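You operate a simulated robot arm through the tools that you are given. There is no shell and no other tool. Be economical: measure what you need, move in short steps, check, and stop when the job is done.

Carry out the task below with a simulated robot arm. There is one attempt and no reset: what you move stays moved.

## Task
Shut the blue-strip drawer. Take the cream gift bag and leave it on the top of the packing table. Put the white funnel with a lug on the flat steel tray. Put the white paper roll on the glass top of the island away on the slatted counter. Fetch the gold clip with black band and set it on the back counter by the basin. Take the pink praline and put it on the brown pleated paper cup. Press the green key of the sifter two times. Any order will do. Set down upright: cream gift bag.

It is judged by the outcome, as a careful person would: the job done as asked, and still so three seconds after it is handed in. It fails if anything else is knocked over, pushed out of place, dropped, spilled or broken.

## Robot
A 7-joint arm with a two-finger parallel gripper on a trunk, on a base that drives. Base frame: it is fixed to the floor where the robot stands at the start and does not move with it; the origin is under the middle of the robot, x ahead of it, y to its left, z up. Lengths are in mm, angles in rad, forces in N, time in s.
With the tool pointing down near the work surface it reaches from about 220 to 740 mm from the robot's upright axis, wherever it stands. Its first joint turns from -2.897 to 2.897 rad. Places, roughly: back counter by the basin [3000, 200, 900]; blue-strip drawer [600, 0, 200]; brown pleated paper cup (8x7x3 cm) [1100, -600, 800]; cream gift bag (8x6x10 cm) [900, -100, 800]; flat steel tray (21x23x5 cm) [2700, -100, 900]; gold clip with black band (5x3x4 cm) [1200, -200, 800]; green key of the sifter [600, -2100, 1100]; pink praline (4x4x3 cm) [1000, -1900, 900]; slatted counter [700, 4600, 1000]; top of the packing table [2900, -1600, 900]; white funnel with a lug (7x10x6 cm) [800, -400, 800]; white paper roll (6x7x15 cm) [1000, 0, 900]. Payload 1.57 kg.
The tool frame sits at the grasp point between the pads (the TCP): z along the fingers, y along the line on which they close. The tips reach 30 mm beyond it. The gripper opens to 110 mm. The fingers are 24 mm wide and 12 mm thick; the gripper's body (48 by 112 mm) begins 78 mm behind the TCP.
Orientation is told as [roll, pitch, yaw] about the base's x, y, z axes, in that order, counted from this pose: with the fingers straight down and closing along the base's y, the tool's x points along the base's -x, its y along +y and its z along -z.

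## Interface
- The arm moves only by the tool nudge_tool. Its argument "increments" is a list of rows, each a list of 7 numbers: the opening, from 0 (shut) to 1 (fully open), then the shift along the base's x, y, z in units of 500 mm (1.0 is 500 mm), then the turn, a rotation vector about the base's x, y, z in units of 120 degrees (1.0 is 120 degrees). In form: [[gripper, tx, ty, tz, rx, ry, rz], ...]. A call has 1 to 12 rows; each row is the pose to reach, as a shift and turn from the pose commanded when the call began. A call with a number of a shift or a turn outside -1 to 1 is refused whole. Each row takes 0.2 s and may step no farther than 50 mm and 0.15 rad from the row before; otherwise, or with a gripper value out of range, the whole call is refused. A pose out of reach is approached as far as the arm can. The call stops where the force on the tool passes 40 N (or 10 N more than at its start, if that is more) or the arm is blocked; 0.2 s more then pass. The fingers move at their own pace (about 45 mm/s each) and stop on an object; they squeeze with about 25 N. The grip force told is the motor's: it shows also when the fingers shut on nothing. Time passes only in rows, and 0.2 s behind the last, so rows that repeat a pose let the fingers close. It gives the time, the measured TCP pose, the force on the tool (base axes), the opening and the grip force at its end, in the units of the frame above (readings bear some noise), with the torque about the TCP (base axes, N m) and any sound that the robot's microphone picked up.
- Cameras (640 x 400 px; columns grow to the right, rows downward): "scene" is now at [15.2, 133.9, 1521.6]; the picture's right is [-0.27, -0.96, 0.00], its down [-0.73, 0.21, -0.66] and it looks along [0.63, -0.18, -0.75] (base axes); focal length 281 px, centre (320, 200). "wrist" rides on the gripper at [70, 16, -141] in the tool frame; the picture's right is [-0.23, 0.97, 0.00], its down [-0.86, -0.20, -0.48] and it looks along [-0.47, -0.11, 0.88] (tool axes); focal length 222 px, centre (320, 200). There is no depth. A picture from a camera that has moved, and an enlarged one, comes with that camera's place and axes in the base frame and with its lens.
- snapshot(camera): a new picture of that camera. The clock stands still meanwhile.
- move_column(by): slides the trunk up (or, below 0, down) by that many mm; the arm and the scene camera ride with it, the base frame stays. It gives what a move gives, with no picture.
- base_move(legs): drives the robot by 1 to 6 legs, each [ahead, turn to the left] in mm and rad, along the robot's own axes; the way and the turn of a leg run together, so that a leg with both is an arc; at most 1500 mm and 3.142 rad a leg. The arm and the cameras ride along, it lands a little off, and it stops where it bumps. It gives what a move gives.
- aim_head(pan, tilt): turns the head with the scene camera to pan (to the left, within 2.705 rad either way) and tilt (down, from -0.506 to 1.204), counted from straight ahead of the robot. It gives what a move gives.
- close_up(camera, box): a new picture of the part [left, top, right, bottom] of that camera's present view, enlarged. The clock stands still meanwhile.
- close_job(): hands the job in; it is judged then, once.

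Work in short steps. Places have to be worked out from the pictures, the camera data and where the tool is seen: move nearer, look again, correct. Check each grasp and each placing, and mend what went wrong. You have 186 turns and 156 pictures in all, those below and enlarged ones among them. Open the gripper and draw the arm clear of the work before you hand the job in, unless the task says otherwise; then end with one line.

The tools are called after "Emit:" by a JSON object that holds its "method" and its "body". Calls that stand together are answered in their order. nudge_tool: Moves the arm, as the interface text tells. Its arguments: {"type":"object","properties":{"increments":{"type":"array"}},"required":["increments"]} The other tools are called the same way: move_column (by) slides the trunk up or down; base_move (legs) drives the base; aim_head (pan, tilt) turns the head that bears the scene camera; snapshot (camera) takes a picture; close_up (camera, box) takes an enlarged picture of a part of a camera's view; close_job () hands the job in.

At the start:

```text
time: 0.0
position: [470.2, -51.3, 1144.8]
orientation: [0.0, 0.0, 0.001]
wrist_force: [-0.8, -0.2, -1.3]
wrist_torque: [-0.02, -0.01, -0.01]
gripper_width: 110.2
gripper_force: 0.1
trunk travel left (down, up): [-461.0, 129.0]
robot x, y, heading: [1.5, -2.9, 0.001]
head pan, tilt: [-0.278, 0.853]
```

scene: 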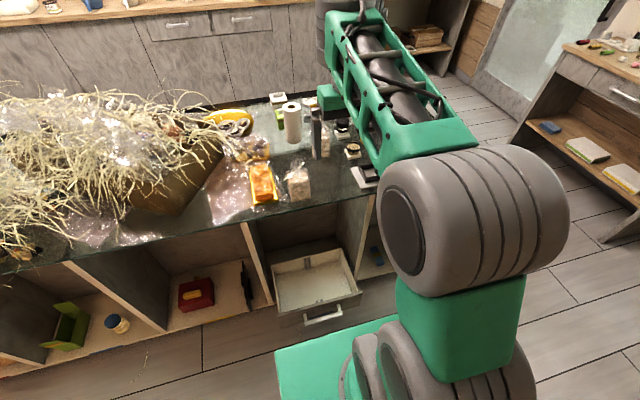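
wrist: 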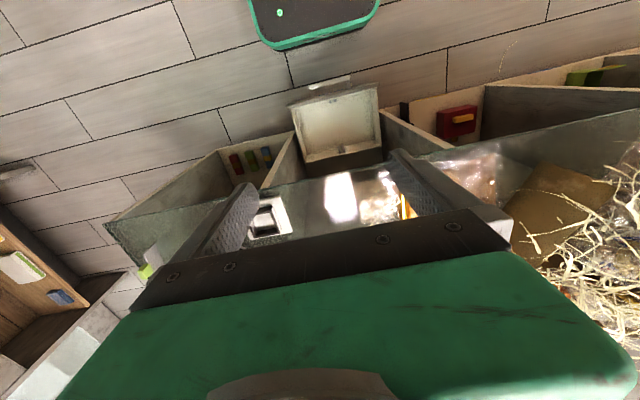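

I start by looking closely at the island and drawer ahead.

Emit:
{"method": "close_up", "body": {"camera": "scene", "box": [180, 70, 400, 210]}}

Emit:
{"method": "close_up", "body": {"camera": "scene", "box": [200, 200, 440, 350]}}

```text
2.86 times, centred on (290, 140) of scene
camera zoom: at [15.2, 133.9, 1521.6], right [-0.27, -0.96, 0.0], down [-0.73, 0.21, -0.66], along [0.63, -0.18, -0.75], focal length 804 px, centre (406, 371)
```

zoom: 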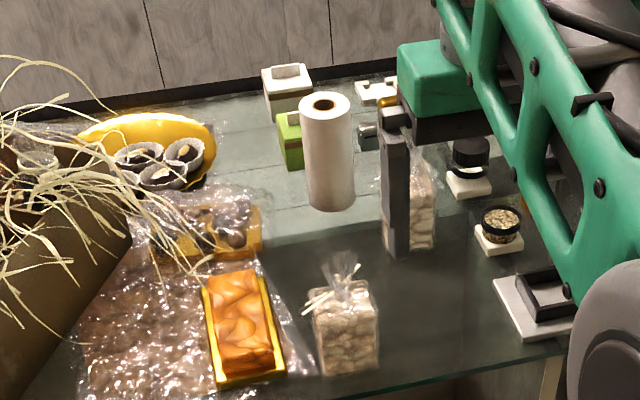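

```text
2.67 times, centred on (320, 275) of scene
camera zoom: at [15.2, 133.9, 1521.6], right [-0.27, -0.96, 0.0], down [-0.73, 0.21, -0.66], along [0.63, -0.18, -0.75], focal length 750 px, centre (320, 0)
```

zoom: 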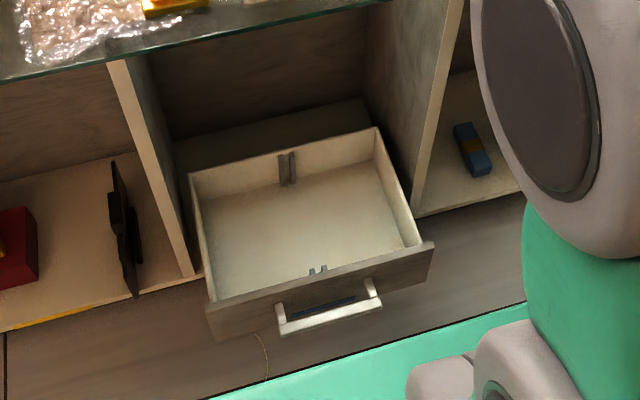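

The cream bag is likely near (850,-115), the roll near (975,-25), and the drawer front at x≈430. Next I survey the surroundings by panning the head.

Emit:
{"method": "aim_head", "body": {"pan": -0.9, "tilt": 0.5}}

Emit:
{"method": "snapshot", "body": {"camera": "scene"}}

Emit:
{"method": "aim_head", "body": {"pan": 0.3, "tilt": 0.4}}

Emit:
{"method": "snapshot", "body": {"camera": "scene"}}

Emit:
{"method": "aim_head", "body": {"pan": 1.4, "tilt": 0.4}}

Emit:
{"method": "snapshot", "body": {"camera": "scene"}}

Emit:
{"method": "aim_head", "body": {"pan": -1.8, "tilt": 0.4}}

Emit:
{"method": "snapshot", "body": {"camera": "scene"}}

```text
time: 1.0
position: [469.3, -52.3, 1143.7]
orientation: [0.0, 0.0, 0.0]
wrist_force: [-0.3, 0.3, -0.2]
wrist_torque: [0.0, 0.03, 0.01]
gripper_width: 110.0
gripper_force: 0.1
trunk travel left (down, up): [-461.0, 129.0]
robot x, y, heading: [-2.9, -1.5, -0.0]
head pan, tilt: [-0.901, 0.499]
```

```text
151 pictures are left
camera scene: at [-3.2, 84.0, 1551.9], right [-0.78, -0.62, 0.0], down [-0.3, 0.38, -0.88], along [0.55, -0.69, -0.48], focal length 281 px, centre (320, 200)
```

scene: 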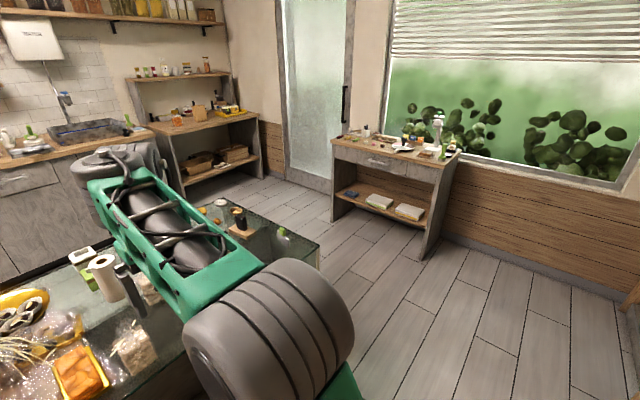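

```text
time: 2.4
position: [469.4, -51.9, 1144.7]
orientation: [0.001, 0.0, 0.001]
wrist_force: [-0.1, 0.0, -0.3]
wrist_torque: [-0.05, 0.02, -0.02]
gripper_width: 110.3
gripper_force: 0.0
trunk travel left (down, up): [-461.0, 129.0]
robot x, y, heading: [-1.7, -0.1, -0.001]
head pan, tilt: [0.3, 0.4]
```

```text
150 pictures are left
camera scene: at [28.7, 182.6, 1561.0], right [0.29, -0.96, 0.0], down [-0.37, -0.11, -0.92], along [0.88, 0.27, -0.39], focal length 281 px, centre (320, 200)
```

scene: 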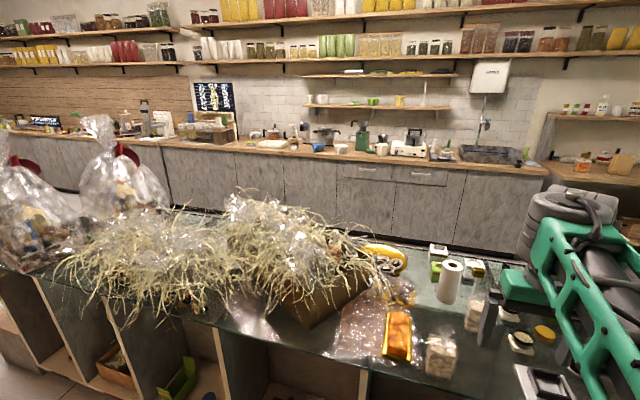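

```text
time: 3.8
position: [469.8, -50.5, 1144.7]
orientation: [-0.001, 0.0, 0.001]
wrist_force: [0.5, -0.5, -0.5]
wrist_torque: [-0.03, 0.01, -0.04]
gripper_width: 110.2
gripper_force: 0.0
trunk travel left (down, up): [-461.0, 129.0]
robot x, y, heading: [2.2, 2.5, -0.001]
head pan, tilt: [1.4, 0.4]
```

```text
149 pictures are left
camera scene: at [-44.0, 246.5, 1561.0], right [0.99, -0.17, 0.0], down [-0.07, -0.38, -0.92], along [0.16, 0.91, -0.39], focal length 281 px, centre (320, 200)
```

scene: 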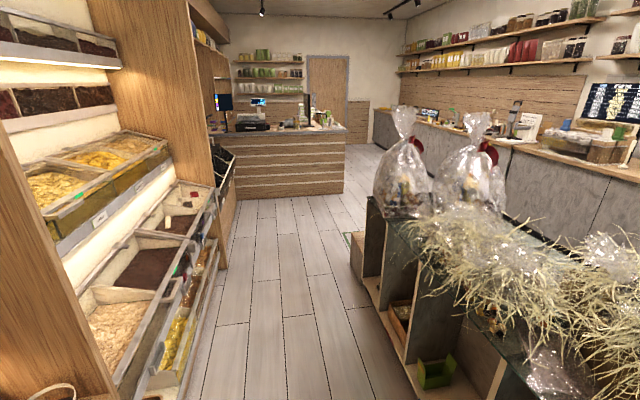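

```text
time: 6.5
position: [470.0, -50.8, 1143.7]
orientation: [-0.001, 0.0, 0.001]
wrist_force: [-1.1, 0.2, -0.5]
wrist_torque: [0.01, 0.02, -0.01]
gripper_width: 110.1
gripper_force: 0.0
trunk travel left (down, up): [-461.0, 129.0]
robot x, y, heading: [2.5, -1.7, -0.001]
head pan, tilt: [-1.799, 0.4]
```

```text
148 pictures are left
camera scene: at [-80.8, 65.0, 1561.1], right [-0.97, 0.23, 0.0], down [0.09, 0.38, -0.92], along [-0.21, -0.9, -0.39], focal length 281 px, centre (320, 200)
```

scene: 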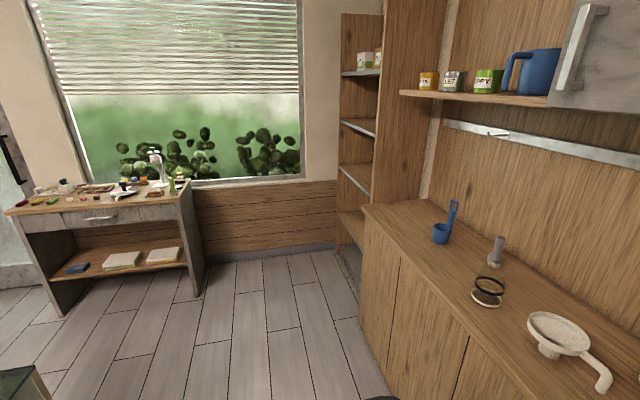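

The layout is clear enough. For the drawer I back up a little, lower the trunk and look.

Emit:
{"method": "base_move", "body": {"legs": [[-180, 0]]}}

Emit:
{"method": "move_column", "body": {"by": -455}}

Emit:
{"method": "aim_head", "body": {"pan": 0.0, "tilt": 0.7}}

Emit:
{"method": "snapshot", "body": {"camera": "scene"}}

Emit:
{"method": "snapshot", "body": {"camera": "wrist"}}

```text
time: 8.0
position: [291.1, -52.9, 1145.4]
orientation: [0.0, 0.001, 0.0]
wrist_force: [-0.1, 0.1, 0.8]
wrist_torque: [0.02, 0.05, 0.04]
gripper_width: 109.9
gripper_force: 0.0
trunk travel left (down, up): [-461.0, 129.0]
robot x, y, heading: [-180.5, 1.4, 0.001]
head pan, tilt: [-1.799, 0.4]
```

```text
refused: -455 is not a number from -400 to 400
```

```text
time: 9.8
position: [290.8, -51.4, 1144.6]
orientation: [0.0, -0.001, -0.002]
wrist_force: [-0.4, -0.5, -0.4]
wrist_torque: [0.01, -0.05, -0.04]
gripper_width: 109.8
gripper_force: 0.1
trunk travel left (down, up): [-461.0, 129.0]
robot x, y, heading: [-179.1, -0.3, 0.001]
head pan, tilt: [0.0, 0.7]
```

```text
147 pictures are left
camera scene: at [-152.8, 155.2, 1534.2], right [0.0, -1.0, 0.0], down [-0.64, 0.0, -0.77], along [0.77, 0.0, -0.64], focal length 281 px, centre (320, 200)
```

scene: 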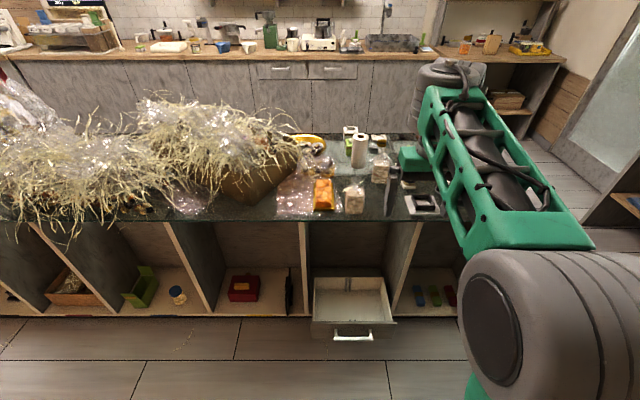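

```text
146 pictures are left
camera wrist: at [222.1, -35.5, 1287.0], right [0.23, 0.97, 0.0], down [0.85, -0.2, 0.48], along [0.47, -0.11, -0.88], focal length 222 px, centre (320, 200)
```

wrist: 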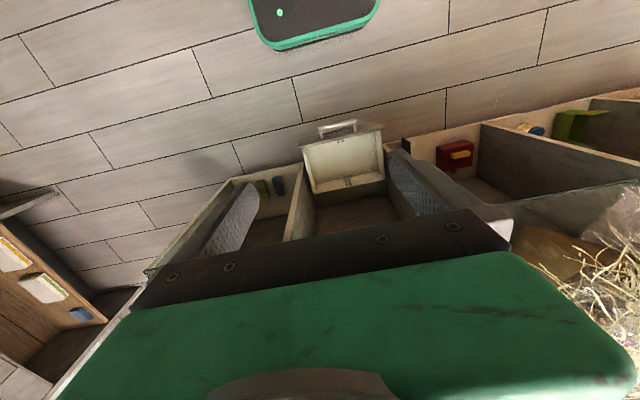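

Drawer handle appears around x≈415, y≈5, z≈200–280. I lower the trunk and look again for better height.

Emit:
{"method": "move_column", "body": {"by": -400}}

Emit:
{"method": "snapshot", "body": {"camera": "scene"}}

Emit:
{"method": "snapshot", "body": {"camera": "wrist"}}

```text
time: 13.6
position: [292.3, -51.7, 744.6]
orientation: [-0.001, 0.0, 0.0]
wrist_force: [0.3, -0.4, 0.7]
wrist_torque: [0.0, -0.01, 0.0]
gripper_width: 109.9
gripper_force: 0.0
trunk travel left (down, up): [-61.0, 529.0]
robot x, y, heading: [-180.0, -1.9, -0.005]
head pan, tilt: [0.0, 0.7]
```

```text
145 pictures are left
camera scene: at [-152.8, 155.3, 1134.2], right [0.0, -1.0, 0.0], down [-0.64, 0.0, -0.76], along [0.76, 0.0, -0.64], focal length 281 px, centre (320, 200)
```

scene: 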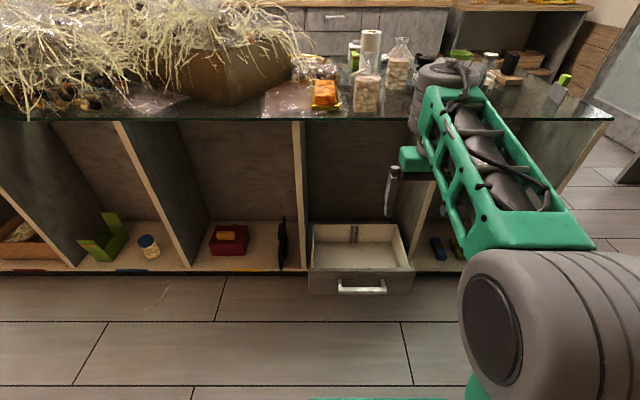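

```text
144 pictures are left
camera wrist: at [222.1, -35.5, 887.1], right [0.23, 0.97, 0.0], down [0.85, -0.2, 0.48], along [0.47, -0.11, -0.88], focal length 222 px, centre (320, 200)
```

wrist: 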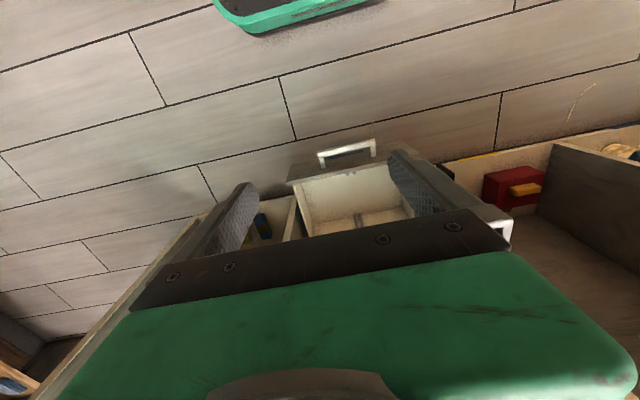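

Handle triangulates to about (435, 0, 205); drawer front at x≈460, z 145–275. I close the fingers, tilt the tool forward and go down in front of it.

Emit:
{"method": "move_column", "body": {"by": -50}}

Emit:
{"method": "nudge_tool", "body": {"increments": [[0, 0, 0.02, -0.08, 0, -0.05, 0], [0, 0, 0.04, -0.16, 0, -0.1, 0], [0, 0, 0.06, -0.24, 0, -0.15, 0], [0, 0, 0.08, -0.32, 0, -0.2, 0], [0, 0, 0.1, -0.4, 0, -0.25, 0], [0, 0, 0.1, -0.48, 0, -0.3, 0], [0, 0, 0.1, -0.56, 0, -0.35, 0], [0, 0, 0.1, -0.64, 0, -0.4, 0], [0, 0, 0.1, -0.7, 0, -0.45, 0], [0, 0, 0.1, -0.76, 0, -0.5, 0]]}}

Emit:
{"method": "snapshot", "body": {"camera": "scene"}}

Emit:
{"method": "snapshot", "body": {"camera": "wrist"}}

```text
time: 14.5
position: [290.7, -52.2, 694.4]
orientation: [-0.001, 0.0, -0.002]
wrist_force: [0.0, -0.1, 1.0]
wrist_torque: [0.02, 0.0, -0.02]
gripper_width: 110.2
gripper_force: 0.1
trunk travel left (down, up): [-11.0, 579.0]
robot x, y, heading: [-176.3, -2.0, -0.001]
head pan, tilt: [0.0, 0.7]
```

```text
time: 16.2
position: [407.0, -11.0, 1072.1]
orientation: [-2.933, -1.444, 2.914]
wrist_force: [0.8, 0.0, 0.3]
wrist_torque: [0.0, -0.03, -0.01]
gripper_width: 0.2
gripper_force: 21.1
out of reach, approached as far as the arm can: row 2, 3, 4, 5, 6
trunk travel left (down, up): [-11.0, 579.0]
robot x, y, heading: [-182.2, 0.6, -0.005]
head pan, tilt: [0.0, 0.7]
stopped in row 8: the force on the tool passed its limit at 51 N (the readings are from after the stop); the commanded pose is now the measured one
```

```text
143 pictures are left
camera scene: at [-146.4, 155.3, 1084.3], right [0.0, -1.0, 0.0], down [-0.65, 0.0, -0.76], along [0.76, 0.0, -0.65], focal length 281 px, centre (320, 200)
```

scene: 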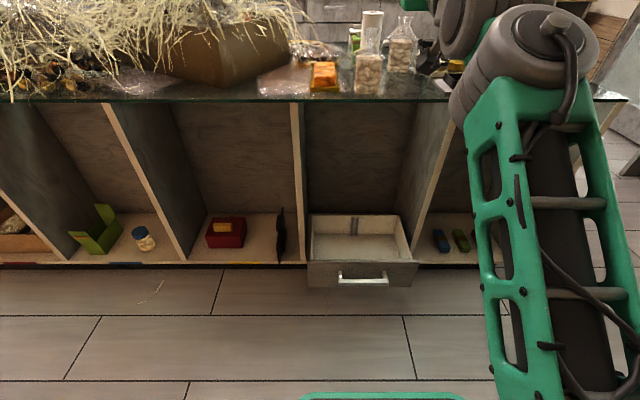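

```text
142 pictures are left
camera wrist: at [275.6, 5.5, 985.5], right [-0.01, 0.98, 0.2], down [-0.58, -0.17, 0.79], along [0.81, -0.11, 0.57], focal length 222 px, centre (320, 200)
```

wrist: 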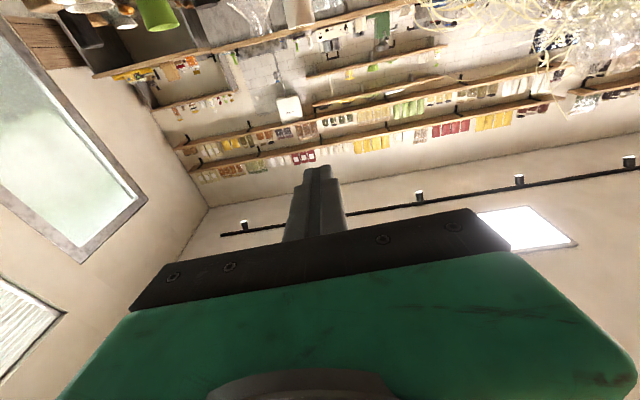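

The arm swung up into an odd pose instead of going down. I check whether anything on the island was touched.

Emit:
{"method": "close_up", "body": {"camera": "scene", "box": [260, 0, 640, 240]}}

Emit:
{"method": "aim_head", "body": {"pan": -0.5, "tilt": 0.3}}

Emit:
{"method": "snapshot", "body": {"camera": "scene"}}

```text
1.67 times, centred on (450, 120) of scene
camera zoom: at [-146.4, 155.3, 1084.3], right [0.0, -1.0, 0.0], down [-0.65, 0.0, -0.76], along [0.76, 0.0, -0.65], focal length 469 px, centre (103, 333)
```

zoom: 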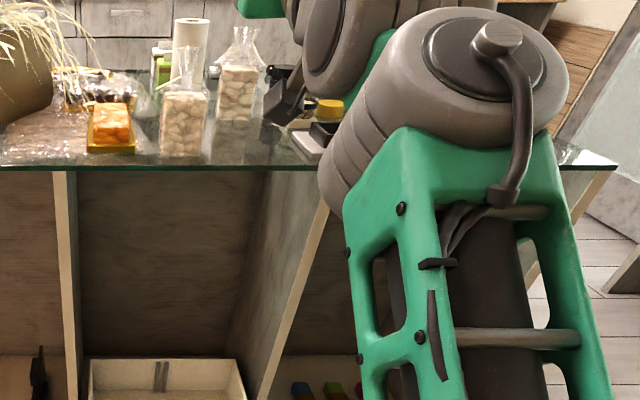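

```text
time: 17.1
position: [403.1, -10.1, 1075.4]
orientation: [-2.942, -1.436, 2.925]
wrist_force: [0.6, 0.5, -0.2]
wrist_torque: [-0.02, 0.02, -0.02]
gripper_width: 0.0
gripper_force: 21.0
trunk travel left (down, up): [-11.0, 579.0]
robot x, y, heading: [-178.1, -3.3, -0.001]
head pan, tilt: [-0.499, 0.3]
```

```text
140 pictures are left
camera scene: at [-148.6, 110.6, 1120.2], right [-0.48, -0.88, 0.0], down [-0.27, 0.14, -0.95], along [0.84, -0.46, -0.3], focal length 281 px, centre (320, 200)
```

scene: 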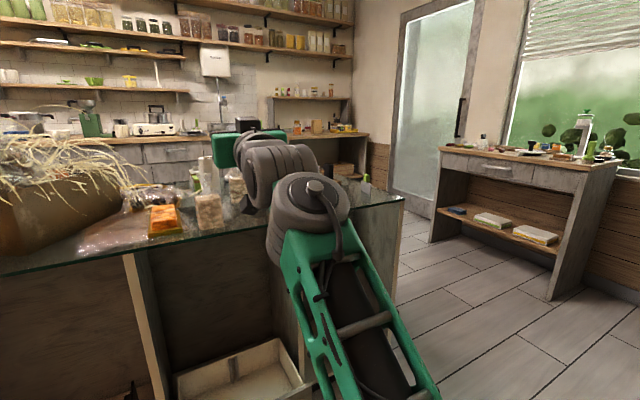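

Nothing looks disturbed. I raise the trunk clear of the island and unwind the arm back to tool-down.

Emit:
{"method": "move_column", "body": {"by": 400}}

Emit:
{"method": "nudge_tool", "body": {"increments": [[0, -0.02, -0.01, -0.04, 0, 0.067, 0], [0, -0.04, -0.02, -0.09, 0, 0.134, 0], [0, -0.06, -0.03, -0.14, 0, 0.2, 0], [0, -0.08, -0.04, -0.19, 0, 0.267, 0], [0, -0.1, -0.05, -0.25, 0, 0.334, 0], [0, -0.12, -0.06, -0.31, 0, 0.4, 0]]}}

```text
time: 21.0
position: [396.6, -12.6, 1479.0]
orientation: [-2.954, -1.427, 2.936]
wrist_force: [0.6, -0.1, -0.8]
wrist_torque: [0.02, -0.01, -0.04]
gripper_width: 0.0
gripper_force: 20.7
trunk travel left (down, up): [-411.0, 179.0]
robot x, y, heading: [-175.7, 0.5, -0.005]
head pan, tilt: [-0.499, 0.3]
```

```text
time: 22.4
position: [336.2, -41.3, 1324.9]
orientation: [-0.051, -0.872, 0.045]
wrist_force: [-0.2, -0.2, -0.1]
wrist_torque: [0.02, 0.0, 0.01]
gripper_width: 0.2
gripper_force: 21.6
trunk travel left (down, up): [-411.0, 179.0]
robot x, y, heading: [-178.2, -0.3, -0.003]
head pan, tilt: [-0.499, 0.3]
```

Recovery works; continue to tool-down.

Emit:
{"method": "nudge_tool", "body": {"increments": [[0, -0.02, -0.005, -0.07, 0.003, 0.069, -0.003], [0, -0.04, -0.01, -0.14, 0.006, 0.138, -0.006], [0, -0.06, -0.015, -0.21, 0.01, 0.207, -0.01], [0, -0.08, -0.02, -0.28, 0.014, 0.276, -0.013], [0, -0.09, -0.02, -0.35, 0.018, 0.345, -0.017], [0, -0.09, -0.02, -0.42, 0.024, 0.416, -0.02]]}}

Emit:
{"method": "nudge_tool", "body": {"increments": [[0, 0.0, 0, -0.05, 0, 0, 0], [0, 0.0, 0, -0.1, 0, 0, 0], [0, 0.0, 0, -0.15, 0, 0, 0], [0, 0.0, 0, -0.2, 0, 0, 0]]}}

```text
time: 23.8
position: [296.9, -50.5, 1122.5]
orientation: [0.001, -0.045, -0.025]
wrist_force: [-0.5, 0.5, 0.7]
wrist_torque: [-0.02, -0.02, 0.02]
gripper_width: 0.2
gripper_force: 21.1
out of reach, approached as far as the arm can: row 6
trunk travel left (down, up): [-411.0, 179.0]
robot x, y, heading: [-178.5, -2.6, 0.001]
head pan, tilt: [-0.499, 0.3]
```

```text
time: 24.8
position: [289.9, -50.2, 1016.1]
orientation: [0.011, -0.002, -0.029]
wrist_force: [0.1, -1.1, -0.1]
wrist_torque: [0.04, 0.02, 0.02]
gripper_width: 0.1
gripper_force: 20.8
trunk travel left (down, up): [-411.0, 179.0]
robot x, y, heading: [-179.5, -3.4, -0.005]
head pan, tilt: [-0.499, 0.3]
```

Pure descent works. I continue down step by step to find the lower limit.

Emit:
{"method": "nudge_tool", "body": {"increments": [[0, 0.0, 0.01, -0.06, 0, 0, 0], [0, 0.0, 0.02, -0.12, 0, 0, 0], [0, 0.0, 0.03, -0.18, 0, 0, 0], [0, 0.0, 0.04, -0.24, 0, 0, 0], [0, 0.0, 0.05, -0.3, 0, 0, 0], [0, 0.0, 0.06, -0.36, 0, 0, 0], [0, 0.0, 0.07, -0.42, 0, 0, 0], [0, 0.0, 0.08, -0.48, 0, 0, 0], [0, 0.0, 0.09, -0.54, 0, 0, 0], [0, 0.0, 0.1, -0.6, 0, 0, 0], [0, 0.0, 0.1, -0.66, 0, 0, 0]]}}

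Emit:
{"method": "aim_head", "body": {"pan": -0.3, "tilt": 0.8}}

Emit:
{"method": "snapshot", "body": {"camera": "scene"}}

```text
time: 27.2
position: [290.6, -1.6, 684.4]
orientation: [0.009, -0.002, -0.027]
wrist_force: [-1.4, -0.3, -0.1]
wrist_torque: [0.0, -0.03, 0.0]
gripper_width: 0.0
gripper_force: 21.3
trunk travel left (down, up): [-411.0, 179.0]
robot x, y, heading: [-179.2, 0.9, 0.003]
head pan, tilt: [-0.499, 0.3]
```

```text
time: 28.1
position: [289.6, -1.2, 683.5]
orientation: [0.01, -0.002, -0.028]
wrist_force: [-0.4, -0.2, 0.5]
wrist_torque: [0.04, 0.03, 0.01]
gripper_width: 0.1
gripper_force: 21.6
trunk travel left (down, up): [-411.0, 179.0]
robot x, y, heading: [-177.3, 2.6, -0.002]
head pan, tilt: [-0.3, 0.799]
```

```text
139 pictures are left
camera scene: at [-160.2, 131.4, 1476.0], right [-0.3, -0.95, 0.0], down [-0.68, 0.21, -0.7], along [0.67, -0.21, -0.72], focal length 281 px, centre (320, 200)
```

scene: 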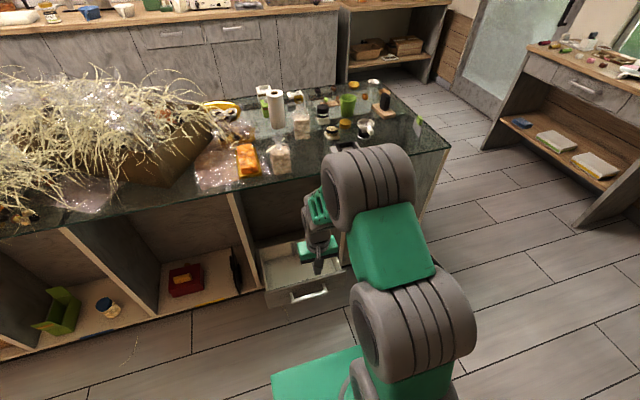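

A clean low pose now. Lowering the trunk 400 brings the tool to z≈285, well in front of the island edge.

Emit:
{"method": "move_column", "body": {"by": -400}}

Emit:
{"method": "snapshot", "body": {"camera": "scene"}}

Emit:
{"method": "snapshot", "body": {"camera": "wrist"}}

```text
time: 31.9
position: [289.8, -1.9, 283.2]
orientation: [0.009, 0.0, -0.03]
wrist_force: [-0.6, 1.0, 0.4]
wrist_torque: [0.0, -0.01, 0.02]
gripper_width: 0.1
gripper_force: 21.5
trunk travel left (down, up): [-11.0, 579.0]
robot x, y, heading: [-176.7, -1.0, -0.001]
head pan, tilt: [-0.3, 0.799]
```

```text
138 pictures are left
camera scene: at [-160.2, 131.4, 1076.0], right [-0.3, -0.95, 0.0], down [-0.68, 0.21, -0.7], along [0.67, -0.21, -0.72], focal length 281 px, centre (320, 200)
```

scene: 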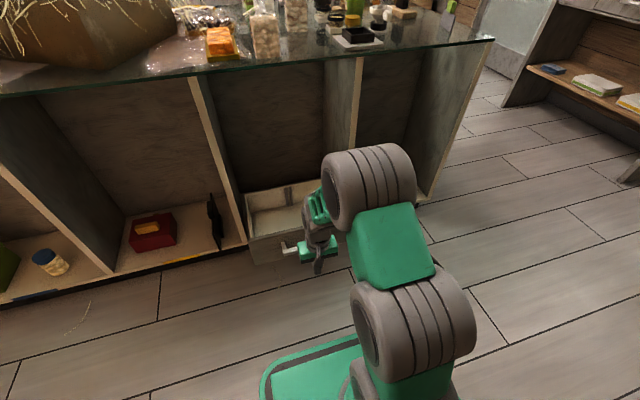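

```text
137 pictures are left
camera wrist: at [220.3, 15.2, 426.0], right [0.25, 0.97, 0.01], down [0.85, -0.23, 0.48], along [0.46, -0.11, -0.88], focal length 222 px, centre (320, 200)
```

wrist: 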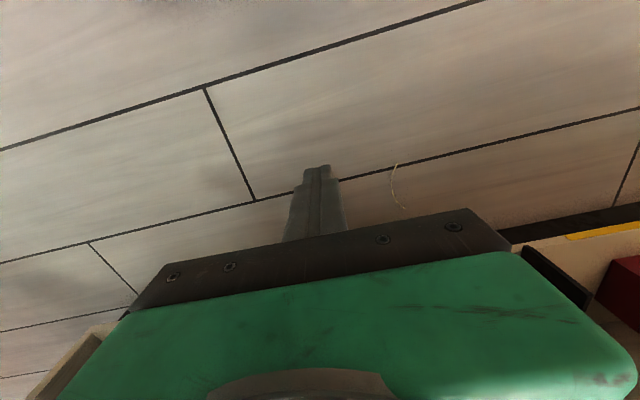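

Now I tilt the fingers forward in place.

Emit:
{"method": "nudge_tool", "body": {"increments": [[0, 0.0, 0, 0, 0, -0.06, 0], [0, 0, 0, -0.01, 0, -0.12, 0], [0, 0, 0, -0.02, 0, -0.18, 0], [0, 0, 0, -0.03, 0, -0.24, 0], [0, 0, 0, -0.035, 0, -0.3, 0]]}}

Emit:
{"method": "snapshot", "body": {"camera": "wrist"}}

Emit:
{"method": "snapshot", "body": {"camera": "scene"}}

```text
time: 33.1
position: [288.6, -1.0, 265.4]
orientation: [0.032, -0.631, -0.035]
wrist_force: [-0.1, 0.4, -0.6]
wrist_torque: [0.0, -0.01, 0.0]
gripper_width: 0.3
gripper_force: 21.7
trunk travel left (down, up): [-11.0, 579.0]
robot x, y, heading: [-175.6, 1.7, -0.003]
head pan, tilt: [-0.3, 0.799]
```

```text
136 pictures are left
camera wrist: at [149.7, 15.5, 340.4], right [0.2, 0.97, 0.16], down [0.41, -0.23, 0.89], along [0.89, -0.11, -0.44], focal length 222 px, centre (320, 200)
```

wrist: 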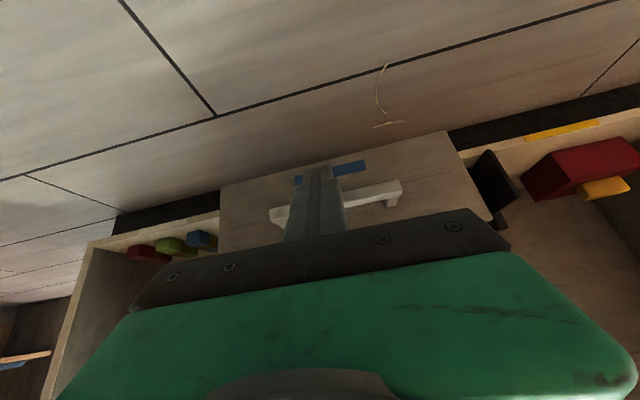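

```text
135 pictures are left
camera scene: at [-160.2, 131.4, 1076.0], right [-0.3, -0.95, 0.0], down [-0.68, 0.21, -0.7], along [0.67, -0.21, -0.72], focal length 281 px, centre (320, 200)
```

scene: 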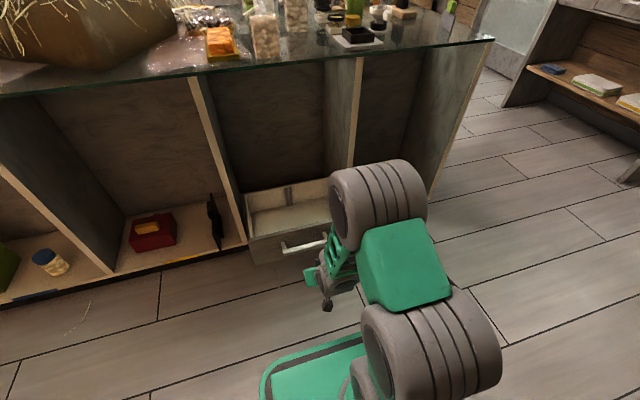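

Handle at z≈212 with the drawer front above it; fingertips will contact at z≈248. I drive up until nearly touching.

Emit:
{"method": "base_move", "body": {"legs": [[115, 0]]}}

Emit:
{"method": "snapshot", "body": {"camera": "wrist"}}

Emit:
{"method": "snapshot", "body": {"camera": "scene"}}

```text
time: 34.4
position: [407.0, -0.2, 266.7]
orientation: [0.033, -0.628, -0.035]
wrist_force: [0.2, -0.3, 0.2]
wrist_torque: [0.02, 0.01, -0.01]
gripper_width: 0.0
gripper_force: 20.9
trunk travel left (down, up): [-11.0, 579.0]
robot x, y, heading: [-60.2, 0.4, -0.002]
head pan, tilt: [-0.3, 0.799]
```

```text
134 pictures are left
camera wrist: at [267.6, 15.1, 340.5], right [0.2, 0.97, 0.16], down [0.41, -0.23, 0.88], along [0.89, -0.11, -0.44], focal length 222 px, centre (320, 200)
```

wrist: 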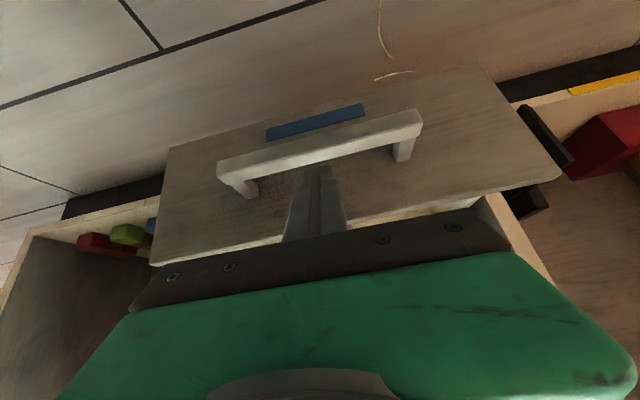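

```text
133 pictures are left
camera scene: at [-42.6, 131.1, 1075.9], right [-0.3, -0.95, 0.0], down [-0.68, 0.21, -0.7], along [0.67, -0.21, -0.72], focal length 281 px, centre (320, 200)
```

scene: 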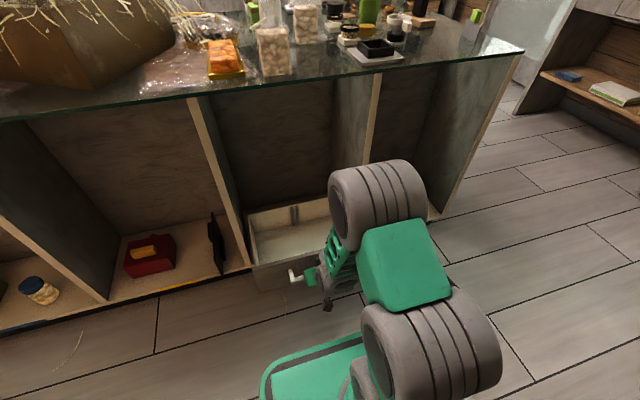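

Fingers are just above the handle bar. Push ahead in two drives.

Emit:
{"method": "base_move", "body": {"legs": [[90, 0]]}}

Emit:
{"method": "snapshot", "body": {"camera": "wrist"}}

```text
time: 35.5
position: [495.2, -2.9, 265.7]
orientation: [0.032, -0.63, -0.034]
wrist_force: [0.8, 0.4, -0.1]
wrist_torque: [-0.01, 0.01, 0.02]
gripper_width: 0.2
gripper_force: 21.4
trunk travel left (down, up): [-11.0, 579.0]
robot x, y, heading: [28.0, -1.9, -0.002]
head pan, tilt: [-0.3, 0.799]
```

```text
132 pictures are left
camera wrist: at [357.2, 15.0, 340.6], right [0.2, 0.97, 0.16], down [0.41, -0.23, 0.89], along [0.89, -0.11, -0.44], focal length 222 px, centre (320, 200)
```

wrist: 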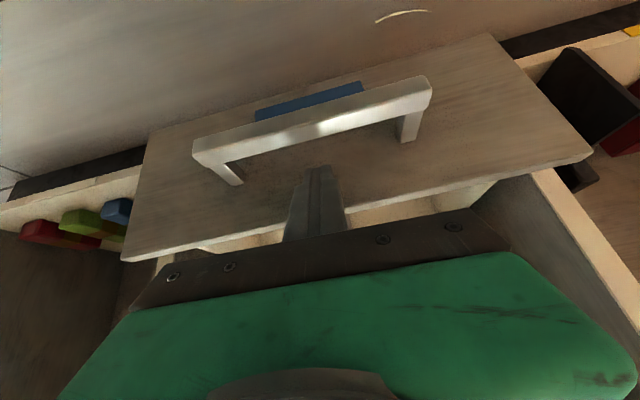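

The front now is moving with the tool. Continue 60 mm.

Emit:
{"method": "base_move", "body": {"legs": [[60, 0]]}}

Emit:
{"method": "snapshot", "body": {"camera": "wrist"}}

Emit:
{"method": "snapshot", "body": {"camera": "scene"}}

```text
time: 36.4
position: [557.8, -3.3, 266.7]
orientation: [0.032, -0.629, -0.034]
wrist_force: [-0.7, 0.8, 0.4]
wrist_torque: [-0.01, -0.01, -0.03]
gripper_width: 0.0
gripper_force: 21.1
trunk travel left (down, up): [-11.0, 579.0]
robot x, y, heading: [93.9, -1.3, -0.004]
head pan, tilt: [-0.3, 0.799]
```

```text
131 pictures are left
camera wrist: at [418.6, 14.6, 340.6], right [0.2, 0.97, 0.16], down [0.4, -0.23, 0.89], along [0.89, -0.11, -0.44], focal length 222 px, centre (320, 200)
```

wrist: 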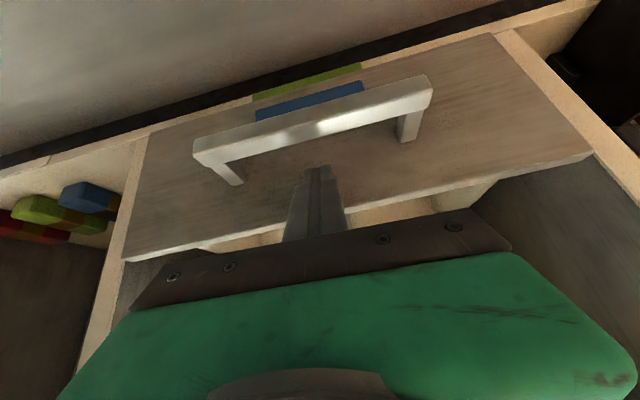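

```text
130 pictures are left
camera scene: at [108.0, 130.7, 1075.9], right [-0.3, -0.95, 0.0], down [-0.68, 0.21, -0.7], along [0.67, -0.21, -0.72], focal length 281 px, centre (320, 200)
```

scene: 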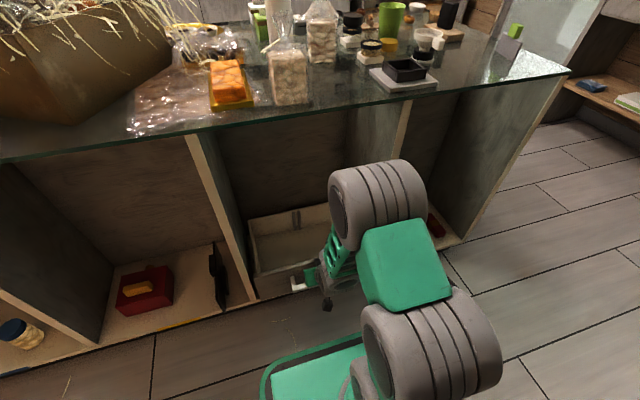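

Nearly flush with the dividers. I push gently with the arm until resisted.

Emit:
{"method": "nudge_tool", "body": {"increments": [[0, 0.016, 0, 0, 0, 0, 0], [0, 0.032, 0, 0, 0, 0, 0], [0, 0.048, 0, 0, 0, 0, 0], [0, 0.064, 0, 0, 0, 0, 0], [0, 0.08, 0, 0, 0, 0, 0]]}}

Emit:
{"method": "snapshot", "body": {"camera": "wrist"}}

```text
time: 37.3
position: [574.8, -2.4, 263.5]
orientation: [0.032, -0.614, -0.035]
wrist_force: [-1.5, 0.2, -0.7]
wrist_torque: [-0.03, -0.1, 0.01]
gripper_width: 0.0
gripper_force: 20.5
trunk travel left (down, up): [-11.0, 579.0]
robot x, y, heading: [91.4, -6.7, -0.003]
head pan, tilt: [-0.3, 0.799]
stopped in row 4: the force on the tool passed its limit at 98 N (the readings are from after the stop); the commanded pose is now the measured one
```

```text
129 pictures are left
camera wrist: at [436.9, 14.3, 339.3], right [0.2, 0.97, 0.16], down [0.42, -0.23, 0.88], along [0.89, -0.11, -0.45], focal length 222 px, centre (320, 200)
```

wrist: 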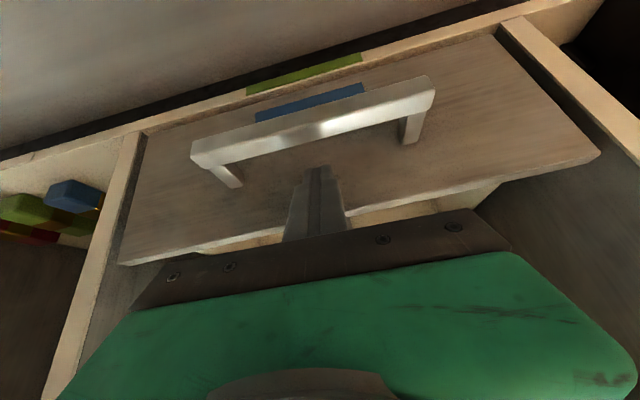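

The drawer is shut (hard stop). I back off, raise the trunk and untilt the tool.

Emit:
{"method": "base_move", "body": {"legs": [[-270, 0]]}}

Emit:
{"method": "move_column", "body": {"by": 400}}

Emit:
{"method": "nudge_tool", "body": {"increments": [[0, 0, 0, 0.06, 0, 0.06, 0], [0, 0, 0, 0.14, 0, 0.12, 0], [0, 0, 0, 0.22, 0, 0.18, 0], [0, 0, 0, 0.3, 0, 0.24, 0], [0, 0, 0, 0.38, 0, 0.293, 0], [0.5, 0, 0, 0.46, 0, 0.293, 0], [1, 0, 0, 0.54, 0, 0.293, 0]]}}

Emit:
{"method": "snapshot", "body": {"camera": "scene"}}

```text
time: 39.2
position: [311.0, -1.3, 262.1]
orientation: [0.03, -0.616, -0.033]
wrist_force: [1.2, 0.2, 0.9]
wrist_torque: [0.04, 0.01, 0.0]
gripper_width: 0.0
gripper_force: 21.9
trunk travel left (down, up): [-11.0, 579.0]
robot x, y, heading: [-176.3, -0.7, -0.005]
head pan, tilt: [-0.3, 0.799]
```

```text
time: 43.0
position: [310.3, -0.9, 662.9]
orientation: [0.033, -0.614, -0.035]
wrist_force: [-0.3, -0.8, -0.6]
wrist_torque: [0.0, 0.01, 0.01]
gripper_width: 0.0
gripper_force: 21.0
trunk travel left (down, up): [-411.0, 179.0]
robot x, y, heading: [-174.1, 2.4, -0.003]
head pan, tilt: [-0.3, 0.799]
```

```text
time: 44.6
position: [308.8, -1.0, 931.4]
orientation: [0.013, -0.002, -0.026]
wrist_force: [0.9, 0.7, -0.1]
wrist_torque: [0.01, 0.02, -0.02]
gripper_width: 48.0
gripper_force: 0.0
trunk travel left (down, up): [-411.0, 179.0]
robot x, y, heading: [-176.3, 0.3, 0.002]
head pan, tilt: [-0.3, 0.799]
```

```text
128 pictures are left
camera scene: at [-158.1, 131.3, 1475.9], right [-0.3, -0.95, 0.0], down [-0.68, 0.21, -0.7], along [0.67, -0.21, -0.72], focal length 281 px, centre (320, 200)
```

scene: 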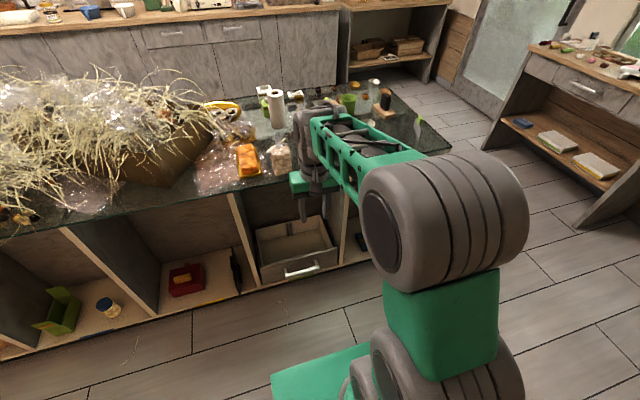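

The drawer front is flush. Now I raise up and shift right to face the bag and funnel.

Emit:
{"method": "move_column", "body": {"by": 170}}

Emit:
{"method": "base_move", "body": {"legs": [[0, -1.571], [270, 0], [0, 1.571], [180, 0]]}}

Emit:
{"method": "aim_head", "body": {"pan": -0.1, "tilt": 0.75}}

Emit:
{"method": "snapshot", "body": {"camera": "scene"}}

Emit:
{"method": "snapshot", "body": {"camera": "wrist"}}

```text
time: 46.5
position: [309.2, -1.0, 1102.9]
orientation: [0.014, -0.001, -0.027]
wrist_force: [0.2, 0.1, -0.2]
wrist_torque: [0.02, 0.01, 0.01]
gripper_width: 109.6
gripper_force: 0.0
trunk travel left (down, up): [-581.0, 9.0]
robot x, y, heading: [-175.3, -2.6, -0.002]
head pan, tilt: [-0.3, 0.799]
```

```text
time: 57.2
position: [486.6, -278.2, 1103.2]
orientation: [0.013, 0.001, -0.042]
wrist_force: [0.1, -0.5, -0.5]
wrist_torque: [-0.02, 0.0, 0.0]
gripper_width: 109.8
gripper_force: 0.1
trunk travel left (down, up): [-581.0, 9.0]
robot x, y, heading: [0.8, -268.8, -0.015]
head pan, tilt: [-0.3, 0.799]
```

```text
time: 58.0
position: [483.7, -277.5, 1103.1]
orientation: [0.011, -0.002, -0.042]
wrist_force: [0.4, -0.6, 0.3]
wrist_torque: [0.0, -0.03, 0.0]
gripper_width: 110.0
gripper_force: 0.2
trunk travel left (down, up): [-581.0, 9.0]
robot x, y, heading: [-2.0, -271.6, -0.015]
head pan, tilt: [-0.099, 0.75]
```

```text
127 pictures are left
camera scene: at [25.5, -124.3, 1649.9], right [-0.12, -0.99, 0.0], down [-0.68, 0.08, -0.73], along [0.73, -0.09, -0.68], focal length 281 px, centre (320, 200)
```

scene: 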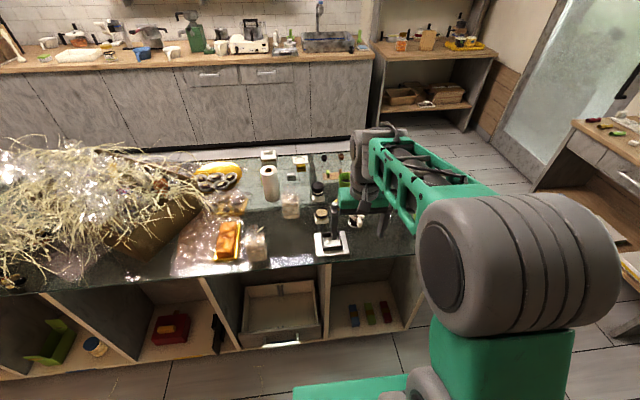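

```text
126 pictures are left
camera wrist: at [415.6, -261.0, 1245.0], right [0.27, 0.96, 0.01], down [0.85, -0.24, 0.48], along [0.46, -0.12, -0.88], focal length 222 px, centre (320, 200)
```

wrist: 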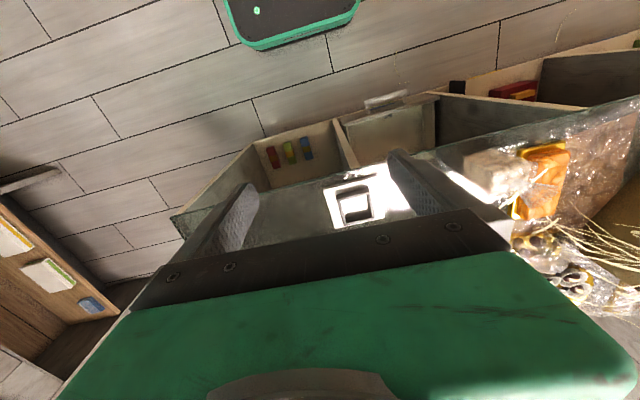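

Let me enlarge the near part of the island.

Emit:
{"method": "close_up", "body": {"camera": "scene", "box": [200, 130, 420, 270]}}

Emit:
{"method": "close_up", "body": {"camera": "scene", "box": [300, 140, 400, 204]}}

```text
2.86 times, centred on (310, 200) of scene
camera zoom: at [25.5, -124.3, 1649.9], right [-0.12, -0.99, 0.0], down [-0.68, 0.08, -0.73], along [0.73, -0.09, -0.68], focal length 804 px, centre (349, 200)
```

zoom: 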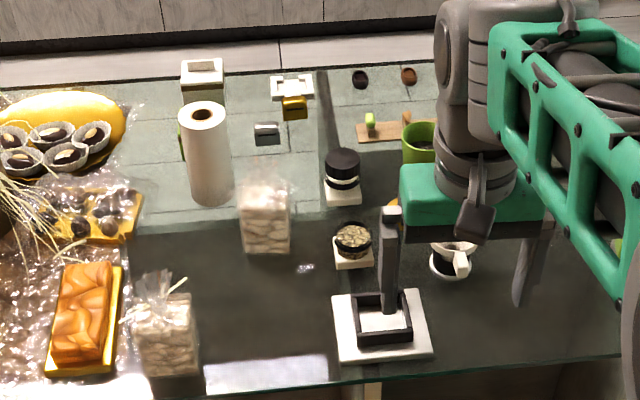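

```text
6.25 times, centred on (350, 172) of scene
camera zoom: at [25.5, -124.3, 1649.9], right [-0.12, -0.99, 0.0], down [-0.68, 0.08, -0.73], along [0.73, -0.09, -0.68], focal length 1758 px, centre (132, 375)
```

zoom: 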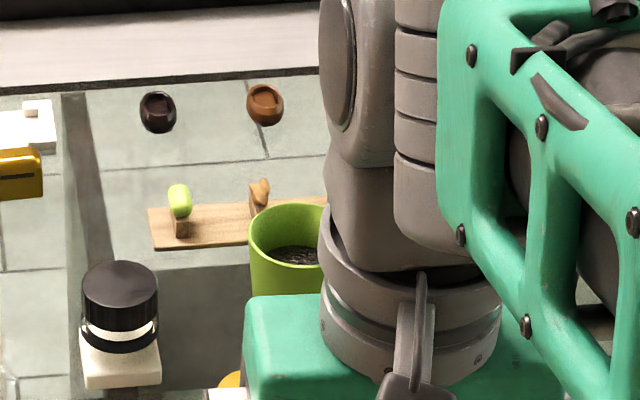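

The bag stands near (856,-102), the funnel near (791,-365), the clip near (1209,-169). I drive closer and move the open gripper above the bag.

Emit:
{"method": "base_move", "body": {"legs": [[220, 0]]}}

Emit:
{"method": "nudge_tool", "body": {"increments": [[1, 0.05, 0.07, 0, 0, 0, 0], [1, 0.1, 0.14, 0, 0, 0, 0.004], [1, 0.15, 0.21, -0.02, 0, 0, 0.008], [1, 0.2, 0.28, -0.06, 0, 0, 0.012], [1, 0.25, 0.35, -0.12, 0, 0, 0.016], [1, 0.3, 0.36, -0.16, 0, 0, 0.02], [1, 0.3, 0.36, -0.2, 0, 0, 0.02]]}}

Emit:
{"method": "snapshot", "body": {"camera": "scene"}}

Emit:
{"method": "snapshot", "body": {"camera": "wrist"}}

```text
time: 59.6
position: [704.4, -282.7, 1102.2]
orientation: [0.013, 0.0, -0.041]
wrist_force: [0.0, 0.1, -0.3]
wrist_torque: [0.0, -0.02, -0.01]
gripper_width: 110.0
gripper_force: 0.0
trunk travel left (down, up): [-581.0, 9.0]
robot x, y, heading: [217.3, -276.3, -0.024]
head pan, tilt: [-0.099, 0.75]
```

```text
refused: row 5 steps farther than a row can; nothing moved
```

```text
123 pictures are left
camera scene: at [245.0, -128.8, 1649.9], right [-0.12, -0.99, 0.0], down [-0.68, 0.08, -0.73], along [0.73, -0.09, -0.68], focal length 281 px, centre (320, 200)
```

scene: 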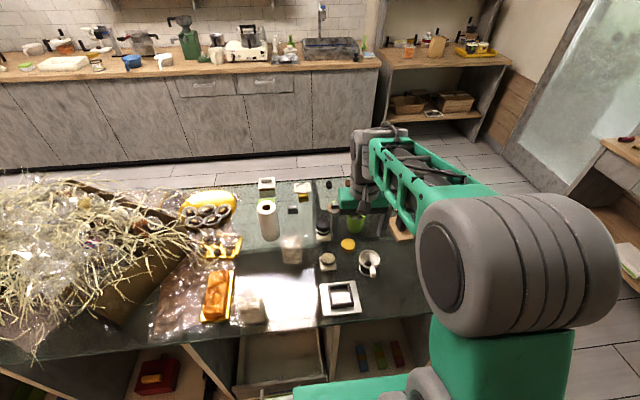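

```text
122 pictures are left
camera wrist: at [634.7, -266.0, 1244.7], right [0.27, 0.96, 0.01], down [0.85, -0.24, 0.48], along [0.46, -0.12, -0.88], focal length 222 px, centre (320, 200)
```

wrist: 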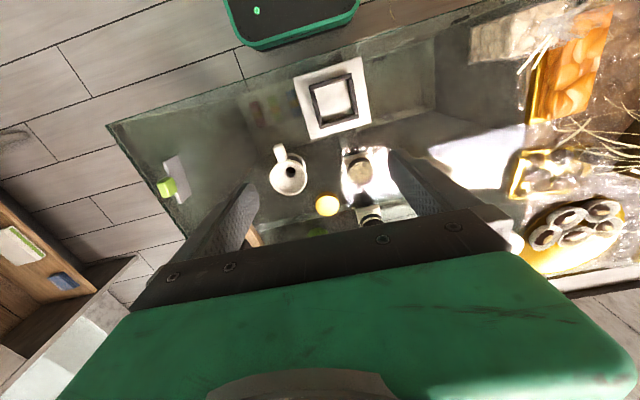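

Bag refined to about (865,-100). Moving the gripper above it in smaller steps.

Emit:
{"method": "nudge_tool", "body": {"increments": [[1, 0.05, 0.06, 0, 0, 0, 0], [1, 0.1, 0.12, 0, 0, 0, 0.004], [1, 0.15, 0.18, -0.02, 0, 0, 0.008], [1, 0.2, 0.24, -0.05, 0, 0, 0.012], [1, 0.25, 0.3, -0.08, 0, 0, 0.016], [1, 0.3, 0.35, -0.11, 0, 0, 0.02], [1, 0.318, 0.364, -0.15, 0, 0, 0.02]]}}

Emit:
{"method": "snapshot", "body": {"camera": "wrist"}}

Emit:
{"method": "close_up", "body": {"camera": "scene", "box": [200, 160, 420, 300]}}

```text
time: 61.2
position: [863.1, -100.1, 1027.8]
orientation: [0.013, 0.0, -0.001]
wrist_force: [0.2, 0.0, 0.4]
wrist_torque: [0.01, 0.04, 0.01]
gripper_width: 110.1
gripper_force: 0.1
trunk travel left (down, up): [-581.0, 9.0]
robot x, y, heading: [217.0, -276.3, -0.021]
head pan, tilt: [-0.099, 0.75]
```

```text
121 pictures are left
camera wrist: at [794.6, -85.9, 1169.8], right [0.23, 0.97, 0.01], down [0.85, -0.21, 0.48], along [0.47, -0.1, -0.88], focal length 222 px, centre (320, 200)
```

wrist: 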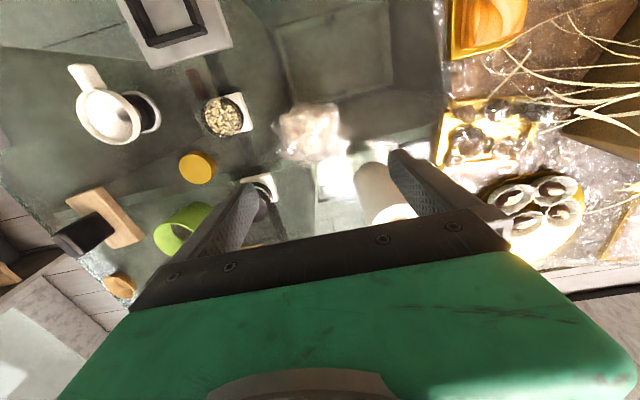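

```text
2.86 times, centred on (310, 230) of scene
camera zoom: at [244.6, -128.6, 1649.9], right [-0.12, -0.99, 0.0], down [-0.68, 0.08, -0.73], along [0.73, -0.09, -0.68], focal length 804 px, centre (349, 114)
```

zoom: 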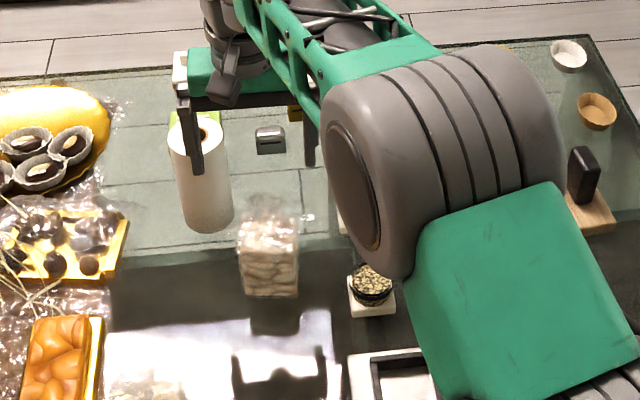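

Aligned. Descend to z≈840 around the bag, then close.

Emit:
{"method": "nudge_tool", "body": {"increments": [[1, 0, -0.01, -0.08, 0, 0, 0], [1, 0, -0.014, -0.16, 0, 0, 0], [1, 0, -0.014, -0.24, 0, 0, 0], [1, 0, -0.014, -0.31, 0, 0, 0], [1, 0, -0.014, -0.37, 0, 0, 0]]}}

Emit:
{"method": "nudge_tool", "body": {"increments": [[0, 0, 0, 0, 0, 0, 0], [0, 0, 0, 0, 0, 0, 0], [0, 0, 0, 0, 0, 0, 0], [0, 0, 0, 0, 0, 0, 0], [0, 0, 0, 0, 0, 0, 0]]}}

Emit:
{"method": "snapshot", "body": {"camera": "wrist"}}

```text
time: 62.4
position: [872.5, -105.8, 875.9]
orientation: [0.017, -0.027, -0.003]
wrist_force: [-4.3, -2.9, 20.6]
wrist_torque: [0.06, 0.18, 0.04]
gripper_width: 110.0
gripper_force: 0.1
trunk travel left (down, up): [-581.0, 9.0]
robot x, y, heading: [219.6, -273.2, -0.021]
head pan, tilt: [-0.099, 0.75]
stopped in row 5: the force on the tool passed its limit at 56 N (the readings are from after the stop); the commanded pose is now the measured one
```

```text
time: 63.5
position: [870.6, -106.4, 875.4]
orientation: [0.019, -0.026, -0.004]
wrist_force: [-1.4, -6.7, 33.8]
wrist_torque: [-1.6, -0.15, -0.12]
gripper_width: 74.9
gripper_force: 25.3
trunk travel left (down, up): [-581.0, 9.0]
robot x, y, heading: [221.5, -273.6, -0.022]
head pan, tilt: [-0.099, 0.75]
```

```text
119 pictures are left
camera wrist: at [797.1, -93.9, 1015.9], right [0.23, 0.97, 0.02], down [0.84, -0.21, 0.5], along [0.49, -0.09, -0.87], focal length 222 px, centre (320, 200)
```

wrist: 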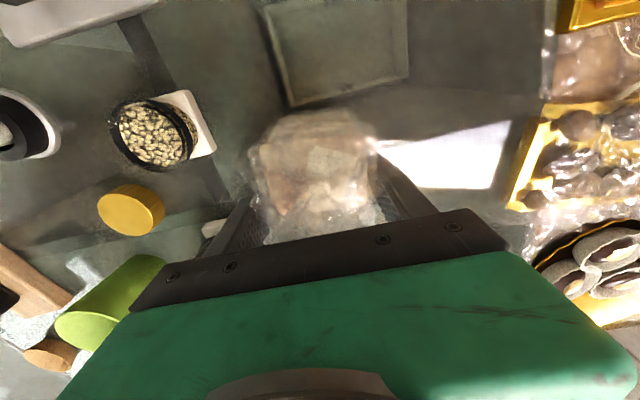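

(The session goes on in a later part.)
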